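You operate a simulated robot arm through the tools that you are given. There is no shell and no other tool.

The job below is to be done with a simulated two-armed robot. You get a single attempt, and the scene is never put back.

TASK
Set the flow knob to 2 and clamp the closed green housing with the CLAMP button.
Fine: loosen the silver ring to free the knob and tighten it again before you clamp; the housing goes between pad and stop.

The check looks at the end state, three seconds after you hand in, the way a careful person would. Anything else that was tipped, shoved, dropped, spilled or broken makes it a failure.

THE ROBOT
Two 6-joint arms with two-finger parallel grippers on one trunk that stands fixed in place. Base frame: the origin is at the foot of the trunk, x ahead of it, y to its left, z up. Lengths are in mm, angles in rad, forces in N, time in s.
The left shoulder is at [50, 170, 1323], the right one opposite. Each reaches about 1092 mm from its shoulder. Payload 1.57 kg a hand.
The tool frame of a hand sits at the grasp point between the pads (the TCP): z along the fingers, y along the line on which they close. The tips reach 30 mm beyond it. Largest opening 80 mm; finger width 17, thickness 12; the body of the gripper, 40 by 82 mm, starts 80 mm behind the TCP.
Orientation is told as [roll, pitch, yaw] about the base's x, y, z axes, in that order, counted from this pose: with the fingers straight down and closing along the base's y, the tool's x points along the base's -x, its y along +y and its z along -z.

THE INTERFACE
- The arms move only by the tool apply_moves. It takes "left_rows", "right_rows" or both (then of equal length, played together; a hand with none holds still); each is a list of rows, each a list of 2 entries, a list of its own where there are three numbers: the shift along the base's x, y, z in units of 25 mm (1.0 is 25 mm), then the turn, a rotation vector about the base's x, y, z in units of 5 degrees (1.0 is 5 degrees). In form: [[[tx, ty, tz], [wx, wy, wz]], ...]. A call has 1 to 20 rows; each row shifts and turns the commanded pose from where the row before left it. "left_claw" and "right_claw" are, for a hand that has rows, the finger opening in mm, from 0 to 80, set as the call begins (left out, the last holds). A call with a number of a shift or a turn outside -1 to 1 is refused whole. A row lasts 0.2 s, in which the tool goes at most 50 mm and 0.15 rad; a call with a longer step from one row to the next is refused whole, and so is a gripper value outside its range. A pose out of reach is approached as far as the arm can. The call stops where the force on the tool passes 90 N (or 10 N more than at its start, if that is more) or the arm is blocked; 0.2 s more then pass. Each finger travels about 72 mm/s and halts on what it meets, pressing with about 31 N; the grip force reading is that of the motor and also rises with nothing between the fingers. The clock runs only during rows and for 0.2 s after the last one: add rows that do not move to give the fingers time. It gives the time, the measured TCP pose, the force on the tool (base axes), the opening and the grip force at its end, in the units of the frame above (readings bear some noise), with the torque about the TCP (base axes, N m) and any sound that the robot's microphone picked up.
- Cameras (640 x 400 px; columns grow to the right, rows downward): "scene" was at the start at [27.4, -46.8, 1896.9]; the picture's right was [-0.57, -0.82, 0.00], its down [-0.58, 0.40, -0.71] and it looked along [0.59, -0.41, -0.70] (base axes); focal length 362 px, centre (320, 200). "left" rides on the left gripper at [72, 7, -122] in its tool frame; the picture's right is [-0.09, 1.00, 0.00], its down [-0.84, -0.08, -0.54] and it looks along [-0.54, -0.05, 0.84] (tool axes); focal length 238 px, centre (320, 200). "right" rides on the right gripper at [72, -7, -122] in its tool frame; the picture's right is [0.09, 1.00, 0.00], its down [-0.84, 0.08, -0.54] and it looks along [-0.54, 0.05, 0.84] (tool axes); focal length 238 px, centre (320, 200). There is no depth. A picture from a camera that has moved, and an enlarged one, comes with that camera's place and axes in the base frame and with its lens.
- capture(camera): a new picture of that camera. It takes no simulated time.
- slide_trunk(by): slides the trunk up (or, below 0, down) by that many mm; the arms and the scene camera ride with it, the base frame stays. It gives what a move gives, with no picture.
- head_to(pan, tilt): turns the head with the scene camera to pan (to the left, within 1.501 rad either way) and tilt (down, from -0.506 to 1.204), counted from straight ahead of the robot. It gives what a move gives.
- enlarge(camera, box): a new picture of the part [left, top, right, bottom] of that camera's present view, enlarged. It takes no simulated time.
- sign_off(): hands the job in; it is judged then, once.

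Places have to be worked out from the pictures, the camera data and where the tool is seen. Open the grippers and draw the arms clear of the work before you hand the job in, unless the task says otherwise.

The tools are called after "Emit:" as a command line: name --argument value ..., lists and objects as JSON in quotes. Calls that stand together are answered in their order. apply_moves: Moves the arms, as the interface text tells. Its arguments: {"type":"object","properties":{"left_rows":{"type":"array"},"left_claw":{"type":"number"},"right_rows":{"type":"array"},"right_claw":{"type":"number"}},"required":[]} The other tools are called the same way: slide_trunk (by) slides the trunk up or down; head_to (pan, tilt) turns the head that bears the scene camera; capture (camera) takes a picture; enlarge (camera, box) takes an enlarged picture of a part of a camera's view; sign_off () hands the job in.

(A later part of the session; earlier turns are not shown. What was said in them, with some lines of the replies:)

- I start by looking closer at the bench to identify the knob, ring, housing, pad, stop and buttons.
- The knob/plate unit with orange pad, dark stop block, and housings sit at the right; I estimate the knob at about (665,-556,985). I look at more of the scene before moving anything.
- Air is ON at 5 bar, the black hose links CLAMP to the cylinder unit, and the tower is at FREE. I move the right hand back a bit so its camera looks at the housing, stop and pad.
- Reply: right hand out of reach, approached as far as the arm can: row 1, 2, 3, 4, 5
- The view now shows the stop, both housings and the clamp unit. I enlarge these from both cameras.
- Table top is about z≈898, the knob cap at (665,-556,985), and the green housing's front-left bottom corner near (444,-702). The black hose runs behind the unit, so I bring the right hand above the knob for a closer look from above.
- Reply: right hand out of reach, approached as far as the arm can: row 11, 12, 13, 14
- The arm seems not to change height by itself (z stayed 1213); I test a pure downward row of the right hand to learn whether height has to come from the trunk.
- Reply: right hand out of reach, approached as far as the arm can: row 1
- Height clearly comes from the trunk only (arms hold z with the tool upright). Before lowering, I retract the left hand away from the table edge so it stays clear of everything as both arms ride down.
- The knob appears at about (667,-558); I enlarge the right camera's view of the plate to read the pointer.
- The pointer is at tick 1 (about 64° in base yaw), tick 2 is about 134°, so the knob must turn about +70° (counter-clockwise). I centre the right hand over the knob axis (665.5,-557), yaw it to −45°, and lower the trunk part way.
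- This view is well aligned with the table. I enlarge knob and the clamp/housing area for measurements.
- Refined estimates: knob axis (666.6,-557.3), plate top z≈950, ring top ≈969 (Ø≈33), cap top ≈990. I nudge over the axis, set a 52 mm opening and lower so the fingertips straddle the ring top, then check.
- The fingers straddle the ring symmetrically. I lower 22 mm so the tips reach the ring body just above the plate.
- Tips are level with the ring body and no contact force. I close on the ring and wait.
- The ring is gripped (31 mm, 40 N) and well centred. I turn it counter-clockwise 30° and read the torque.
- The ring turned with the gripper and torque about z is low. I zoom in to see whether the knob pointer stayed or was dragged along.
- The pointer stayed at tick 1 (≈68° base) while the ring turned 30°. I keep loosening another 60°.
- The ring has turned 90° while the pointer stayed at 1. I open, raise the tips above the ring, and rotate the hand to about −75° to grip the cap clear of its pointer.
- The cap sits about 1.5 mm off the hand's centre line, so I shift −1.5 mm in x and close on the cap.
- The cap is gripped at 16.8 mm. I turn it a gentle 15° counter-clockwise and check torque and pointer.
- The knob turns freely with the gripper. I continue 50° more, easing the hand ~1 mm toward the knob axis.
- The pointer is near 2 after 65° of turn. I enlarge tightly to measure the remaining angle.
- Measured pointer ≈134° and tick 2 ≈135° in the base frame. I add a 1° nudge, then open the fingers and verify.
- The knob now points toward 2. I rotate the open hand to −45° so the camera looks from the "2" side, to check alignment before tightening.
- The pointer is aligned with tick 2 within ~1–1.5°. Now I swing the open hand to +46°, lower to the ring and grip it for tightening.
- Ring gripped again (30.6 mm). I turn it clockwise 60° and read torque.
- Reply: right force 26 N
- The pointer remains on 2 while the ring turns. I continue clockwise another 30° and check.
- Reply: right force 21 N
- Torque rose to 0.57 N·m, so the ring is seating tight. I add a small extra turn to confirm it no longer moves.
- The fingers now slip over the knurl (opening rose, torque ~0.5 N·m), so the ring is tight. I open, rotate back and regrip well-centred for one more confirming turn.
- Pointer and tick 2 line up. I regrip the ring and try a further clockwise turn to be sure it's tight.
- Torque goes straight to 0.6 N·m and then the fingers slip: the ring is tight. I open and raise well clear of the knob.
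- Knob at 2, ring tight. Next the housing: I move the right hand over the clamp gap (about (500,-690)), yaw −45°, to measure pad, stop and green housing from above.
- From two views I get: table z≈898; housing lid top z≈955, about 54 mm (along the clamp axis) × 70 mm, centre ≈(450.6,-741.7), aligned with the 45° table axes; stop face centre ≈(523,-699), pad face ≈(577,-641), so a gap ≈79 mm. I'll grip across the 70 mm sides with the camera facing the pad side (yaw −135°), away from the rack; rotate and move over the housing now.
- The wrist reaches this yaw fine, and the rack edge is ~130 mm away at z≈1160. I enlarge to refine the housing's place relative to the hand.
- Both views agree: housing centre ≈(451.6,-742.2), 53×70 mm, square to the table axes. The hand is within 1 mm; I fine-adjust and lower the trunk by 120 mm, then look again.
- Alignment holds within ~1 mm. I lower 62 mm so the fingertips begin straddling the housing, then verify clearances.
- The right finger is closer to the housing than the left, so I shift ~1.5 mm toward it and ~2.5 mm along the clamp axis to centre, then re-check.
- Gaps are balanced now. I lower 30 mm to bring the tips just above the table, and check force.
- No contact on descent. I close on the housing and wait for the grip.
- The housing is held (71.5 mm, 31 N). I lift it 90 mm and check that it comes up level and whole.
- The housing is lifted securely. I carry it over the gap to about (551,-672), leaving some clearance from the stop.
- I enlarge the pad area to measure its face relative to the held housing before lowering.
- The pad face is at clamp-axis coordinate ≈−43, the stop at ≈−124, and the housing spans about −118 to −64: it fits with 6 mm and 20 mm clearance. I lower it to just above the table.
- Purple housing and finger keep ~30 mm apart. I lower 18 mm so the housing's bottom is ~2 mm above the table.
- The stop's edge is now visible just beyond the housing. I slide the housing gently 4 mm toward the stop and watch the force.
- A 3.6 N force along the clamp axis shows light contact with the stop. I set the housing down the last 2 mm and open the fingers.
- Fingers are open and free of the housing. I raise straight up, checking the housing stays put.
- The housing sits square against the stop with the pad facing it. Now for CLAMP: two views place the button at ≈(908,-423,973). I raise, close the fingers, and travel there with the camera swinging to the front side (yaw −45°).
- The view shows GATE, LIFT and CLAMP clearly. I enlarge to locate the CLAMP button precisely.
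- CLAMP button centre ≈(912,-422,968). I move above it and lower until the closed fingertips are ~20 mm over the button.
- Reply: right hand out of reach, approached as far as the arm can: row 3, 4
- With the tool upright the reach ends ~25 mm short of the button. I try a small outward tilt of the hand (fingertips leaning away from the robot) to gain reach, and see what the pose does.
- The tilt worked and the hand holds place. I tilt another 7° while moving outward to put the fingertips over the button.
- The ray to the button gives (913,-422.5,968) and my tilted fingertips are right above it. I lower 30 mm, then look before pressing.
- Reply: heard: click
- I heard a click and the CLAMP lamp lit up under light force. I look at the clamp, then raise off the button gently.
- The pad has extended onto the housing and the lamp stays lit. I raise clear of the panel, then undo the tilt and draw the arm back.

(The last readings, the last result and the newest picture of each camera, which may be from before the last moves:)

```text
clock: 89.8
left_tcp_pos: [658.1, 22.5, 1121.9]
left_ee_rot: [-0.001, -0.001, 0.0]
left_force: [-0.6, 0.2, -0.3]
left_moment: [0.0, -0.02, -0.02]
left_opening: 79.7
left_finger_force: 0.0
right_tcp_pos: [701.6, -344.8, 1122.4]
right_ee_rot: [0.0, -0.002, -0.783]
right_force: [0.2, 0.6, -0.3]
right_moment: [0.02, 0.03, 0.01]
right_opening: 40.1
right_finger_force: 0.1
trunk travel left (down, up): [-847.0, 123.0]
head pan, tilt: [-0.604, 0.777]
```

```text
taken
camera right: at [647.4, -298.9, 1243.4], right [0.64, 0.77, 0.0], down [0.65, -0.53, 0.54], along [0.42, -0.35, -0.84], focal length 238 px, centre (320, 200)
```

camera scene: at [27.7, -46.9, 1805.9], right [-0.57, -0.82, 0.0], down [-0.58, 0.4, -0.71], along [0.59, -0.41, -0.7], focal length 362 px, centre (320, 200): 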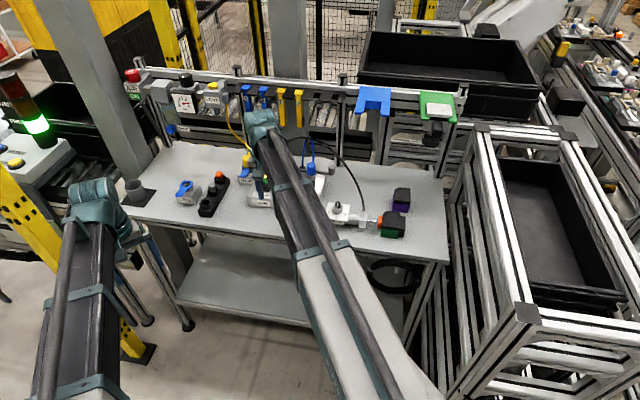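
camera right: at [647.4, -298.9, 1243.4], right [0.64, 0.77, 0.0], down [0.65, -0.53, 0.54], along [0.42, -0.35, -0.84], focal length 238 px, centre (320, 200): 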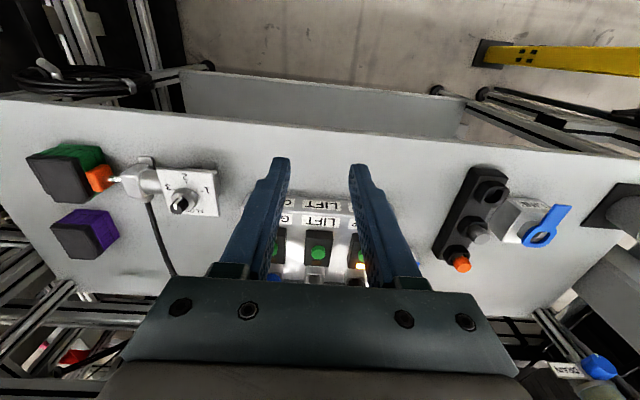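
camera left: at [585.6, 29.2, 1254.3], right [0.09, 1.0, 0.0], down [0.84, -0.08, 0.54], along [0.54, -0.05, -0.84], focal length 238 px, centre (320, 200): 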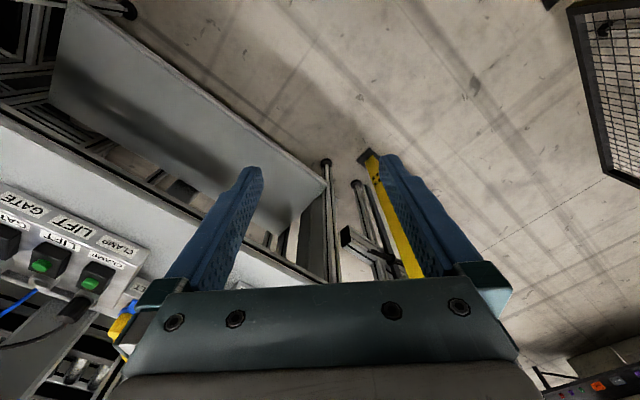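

The clamp holds the housing and nothing else moved. I draw the right arm further back off the table, open the gripper, and raise the trunk for a final check.

Emit:
apply_moves --right_rows '[[[-0.8, 0.2, 0], [0, 0, 0]], [[-0.8, 0.2, 0], [0, 0, 0]], [[-0.8, 0.2, 0], [0, 0, 0]], [[-0.8, 0.2, 0], [0, 0, 0]], [[-0.8, 0.2, 0], [0, 0, 0]], [[-0.8, 0.2, 0], [0, 0, 0]], [[-0.8, 0.2, 0], [0, 0, 0]], [[-0.8, 0.2, 0], [0, 0, 0]], [[-0.8, 0.2, 0], [0, 0, 0]], [[-0.8, 0.2, 0], [0, 0, 0]], [[0, 0, 0], [0, 0, 0]]]' --right_claw 80

Emit:
slide_trunk --by 90

Emit:
capture --camera "scene"

Emit:
enlarge --camera "scene" --box '[310, 180, 430, 260]'

Emit:
enlarge --camera "scene" --box '[320, 200, 370, 235]'

Emit:
capture --camera "right"

```text
clock: 92.2
left_tcp_pos: [658.5, 21.6, 1121.9]
left_ee_rot: [0.0, -0.001, 0.0]
left_force: [-0.1, 0.6, -0.3]
left_moment: [-0.03, 0.01, 0.0]
left_opening: 79.8
left_finger_force: 0.0
right_tcp_pos: [500.8, -296.2, 1121.4]
right_ee_rot: [0.0, -0.003, -0.783]
right_force: [-0.4, -0.1, 0.5]
right_moment: [0.01, -0.01, 0.0]
right_opening: 80.0
right_finger_force: 0.0
trunk travel left (down, up): [-847.0, 123.0]
head pan, tilt: [-0.604, 0.777]
```

```text
clock: 93.4
left_tcp_pos: [658.8, 22.1, 1212.1]
left_ee_rot: [0.0, 0.0, 0.0]
left_force: [0.5, 0.6, -0.3]
left_moment: [0.0, -0.03, 0.02]
left_opening: 80.1
left_finger_force: 0.0
right_tcp_pos: [500.1, -296.0, 1212.2]
right_ee_rot: [0.0, -0.002, -0.781]
right_force: [-0.4, -0.6, 0.1]
right_moment: [0.01, 0.0, -0.01]
right_opening: 79.9
right_finger_force: 0.0
trunk travel left (down, up): [-937.0, 33.0]
head pan, tilt: [-0.604, 0.777]
```

```text
taken
camera scene: at [27.6, -46.8, 1895.9], right [-0.57, -0.82, 0.0], down [-0.58, 0.4, -0.71], along [0.59, -0.41, -0.7], focal length 362 px, centre (320, 200)
```

scene: 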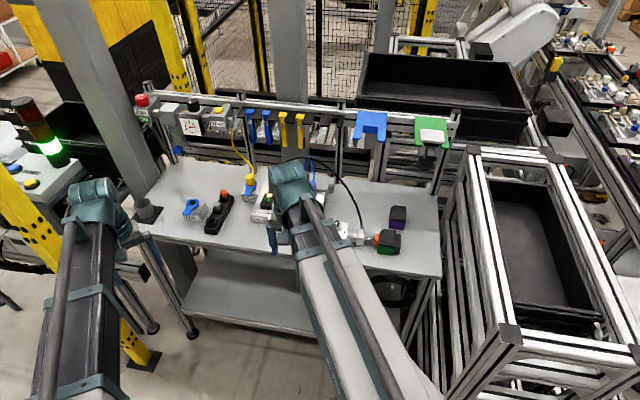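

```text
5.00 times, centred on (370, 220) of scene
camera zoom: at [27.6, -46.8, 1895.9], right [-0.57, -0.82, 0.0], down [-0.58, 0.4, -0.71], along [0.59, -0.41, -0.7], focal length 1811 px, centre (70, 100)
```

zoom: 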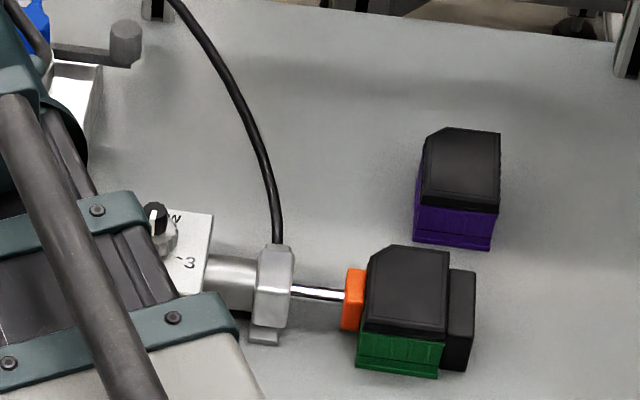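

```text
11.43 times, centred on (345, 218) of scene
camera zoom: at [27.6, -46.8, 1895.9], right [-0.57, -0.82, 0.0], down [-0.58, 0.4, -0.71], along [0.59, -0.41, -0.7], focal length 4139 px, centre (34, 0)
```

zoom: 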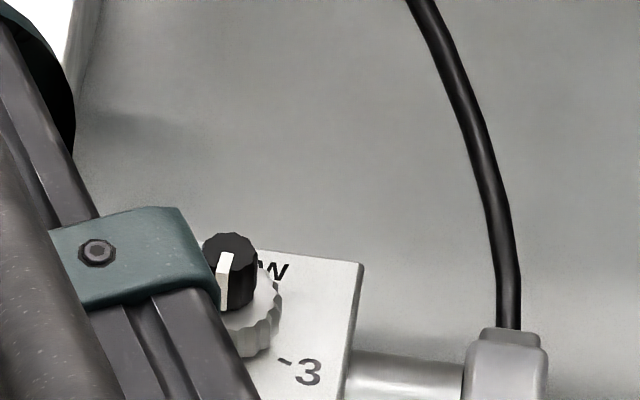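

```text
taken
camera right: at [445.2, -249.9, 1333.5], right [0.64, 0.77, 0.0], down [0.65, -0.53, 0.54], along [0.42, -0.35, -0.84], focal length 238 px, centre (320, 200)
```

right: 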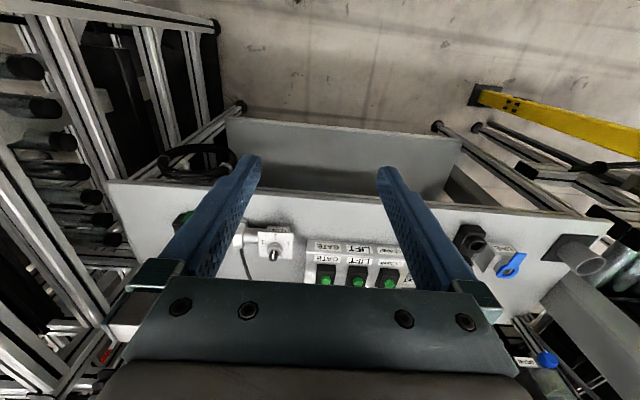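

The pad presses the housing against the stop. I retract the right arm a little more so the scene camera can see the knob and CLAMP lamp for the final verification.

Emit:
apply_moves --right_rows '[[[-0.8, 0.1, 0], [0, 0, 0]], [[-0.8, 0.1, 0], [0, 0, 0]], [[-0.8, 0.1, 0], [0, 0, 0]], [[-0.8, 0.1, 0], [0, 0, 0]], [[-0.8, 0.1, 0], [0, 0, 0]], [[-0.8, 0.1, 0], [0, 0, 0]], [[0, 0, 0], [0, 0, 0]]]'

Emit:
capture --camera "scene"

Emit:
enlarge --camera "scene" --box '[315, 195, 425, 270]'

Emit:
enlarge --camera "scene" --box '[160, 150, 340, 260]'

```text
clock: 95.0
left_tcp_pos: [658.3, 23.1, 1211.3]
left_ee_rot: [0.001, 0.001, 0.0]
left_force: [0.2, -0.2, 0.9]
left_moment: [0.01, -0.01, 0.0]
left_opening: 80.3
left_finger_force: 0.1
right_tcp_pos: [439.9, -290.0, 1212.5]
right_ee_rot: [0.001, -0.001, -0.782]
right_force: [0.0, 0.0, 0.3]
right_moment: [0.03, -0.02, -0.04]
right_opening: 79.8
right_finger_force: 0.0
right hand out of reach, approached as far as the arm can: row 4, 5, 6
trunk travel left (down, up): [-937.0, 33.0]
head pan, tilt: [-0.604, 0.777]
```

```text
taken
camera scene: at [27.2, -46.7, 1895.9], right [-0.57, -0.82, 0.0], down [-0.58, 0.4, -0.71], along [0.59, -0.41, -0.7], focal length 362 px, centre (320, 200)
```

scene: 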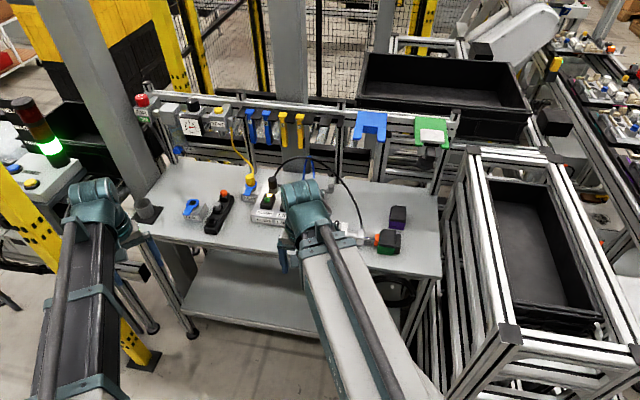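

```text
5.33 times, centred on (370, 232) of scene
camera zoom: at [27.2, -46.7, 1895.9], right [-0.57, -0.82, 0.0], down [-0.58, 0.4, -0.71], along [0.59, -0.41, -0.7], focal length 1932 px, centre (53, 27)
```

zoom: 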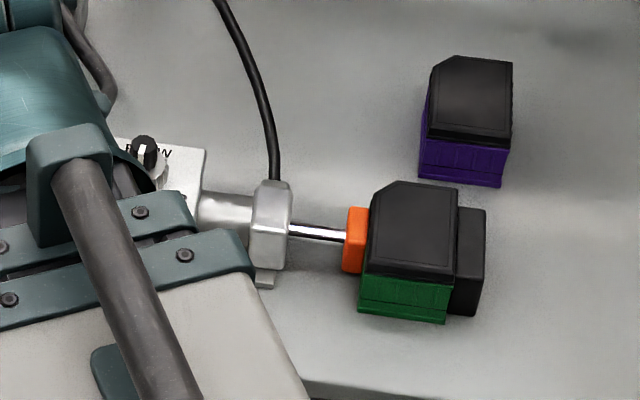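

```text
3.56 times, centred on (250, 205) of scene
camera zoom: at [27.2, -46.7, 1895.9], right [-0.57, -0.82, 0.0], down [-0.58, 0.4, -0.71], along [0.59, -0.41, -0.7], focal length 1288 px, centre (569, 182)
```

zoom: 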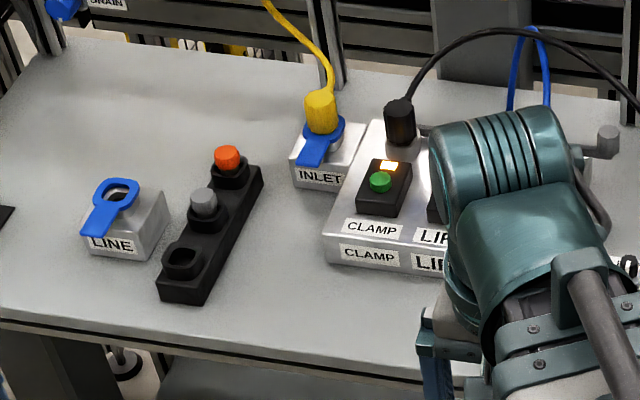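

The CLAMP lamp is lit and the housing is clamped. One last look at the knob from the right hand's camera.

Emit:
capture --camera "right"

Emit:
enlarge --camera "right" --box '[260, 215, 340, 275]'

```text
taken
camera right: at [385.3, -243.8, 1333.7], right [0.64, 0.77, 0.0], down [0.65, -0.53, 0.54], along [0.42, -0.35, -0.84], focal length 238 px, centre (320, 200)
```

right: 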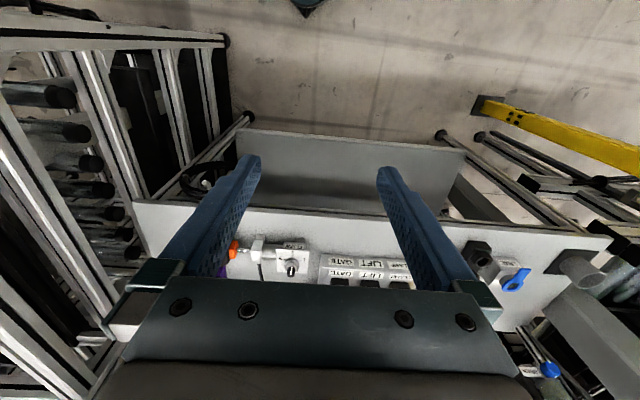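

```text
6.67 times, centred on (300, 245) of right
camera zoom: at [385.3, -243.8, 1333.7], right [0.64, 0.77, 0.0], down [0.65, -0.53, 0.54], along [0.42, -0.35, -0.84], focal length 1589 px, centre (453, -100)
```

zoom: 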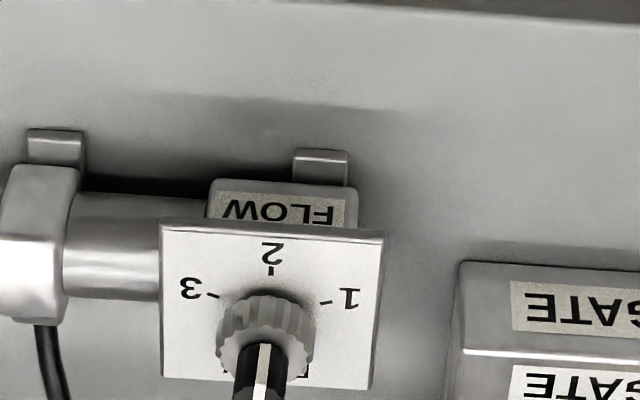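

The knob pointer lines up with tick 2 and the ring is tight. The green housing is clamped between pad and stop, the CLAMP lamp is lit, and both arms are open and clear of the work. I hand the job in.

Emit:
sign_off

```text
The job is handed in.
```

I set the flow knob to 2 and clamped the green housing, and handed the job in. The result of the check has not come back.

- **Knob:** I loosened the silver ring and turned the knob from 1 to 2. I then retightened the ring until the fingers slipped on it at about 0.6 N·m. From above, the pointer lines up with the 2 mark to within about 1–2 degrees.
- **Housing:** It sits between pad and stop, resting against the stop. After I pressed CLAMP, I heard a click and the lamp stayed lit. The pad extended onto the housing.
- **Surroundings:** The last pictures show nothing else tipped or moved. Both grippers are open, and the arms are drawn back off the table.

The CLAMP button was about 25 mm beyond reach with the hand upright, so I pressed it with the hand tilted about 12 degrees outward.
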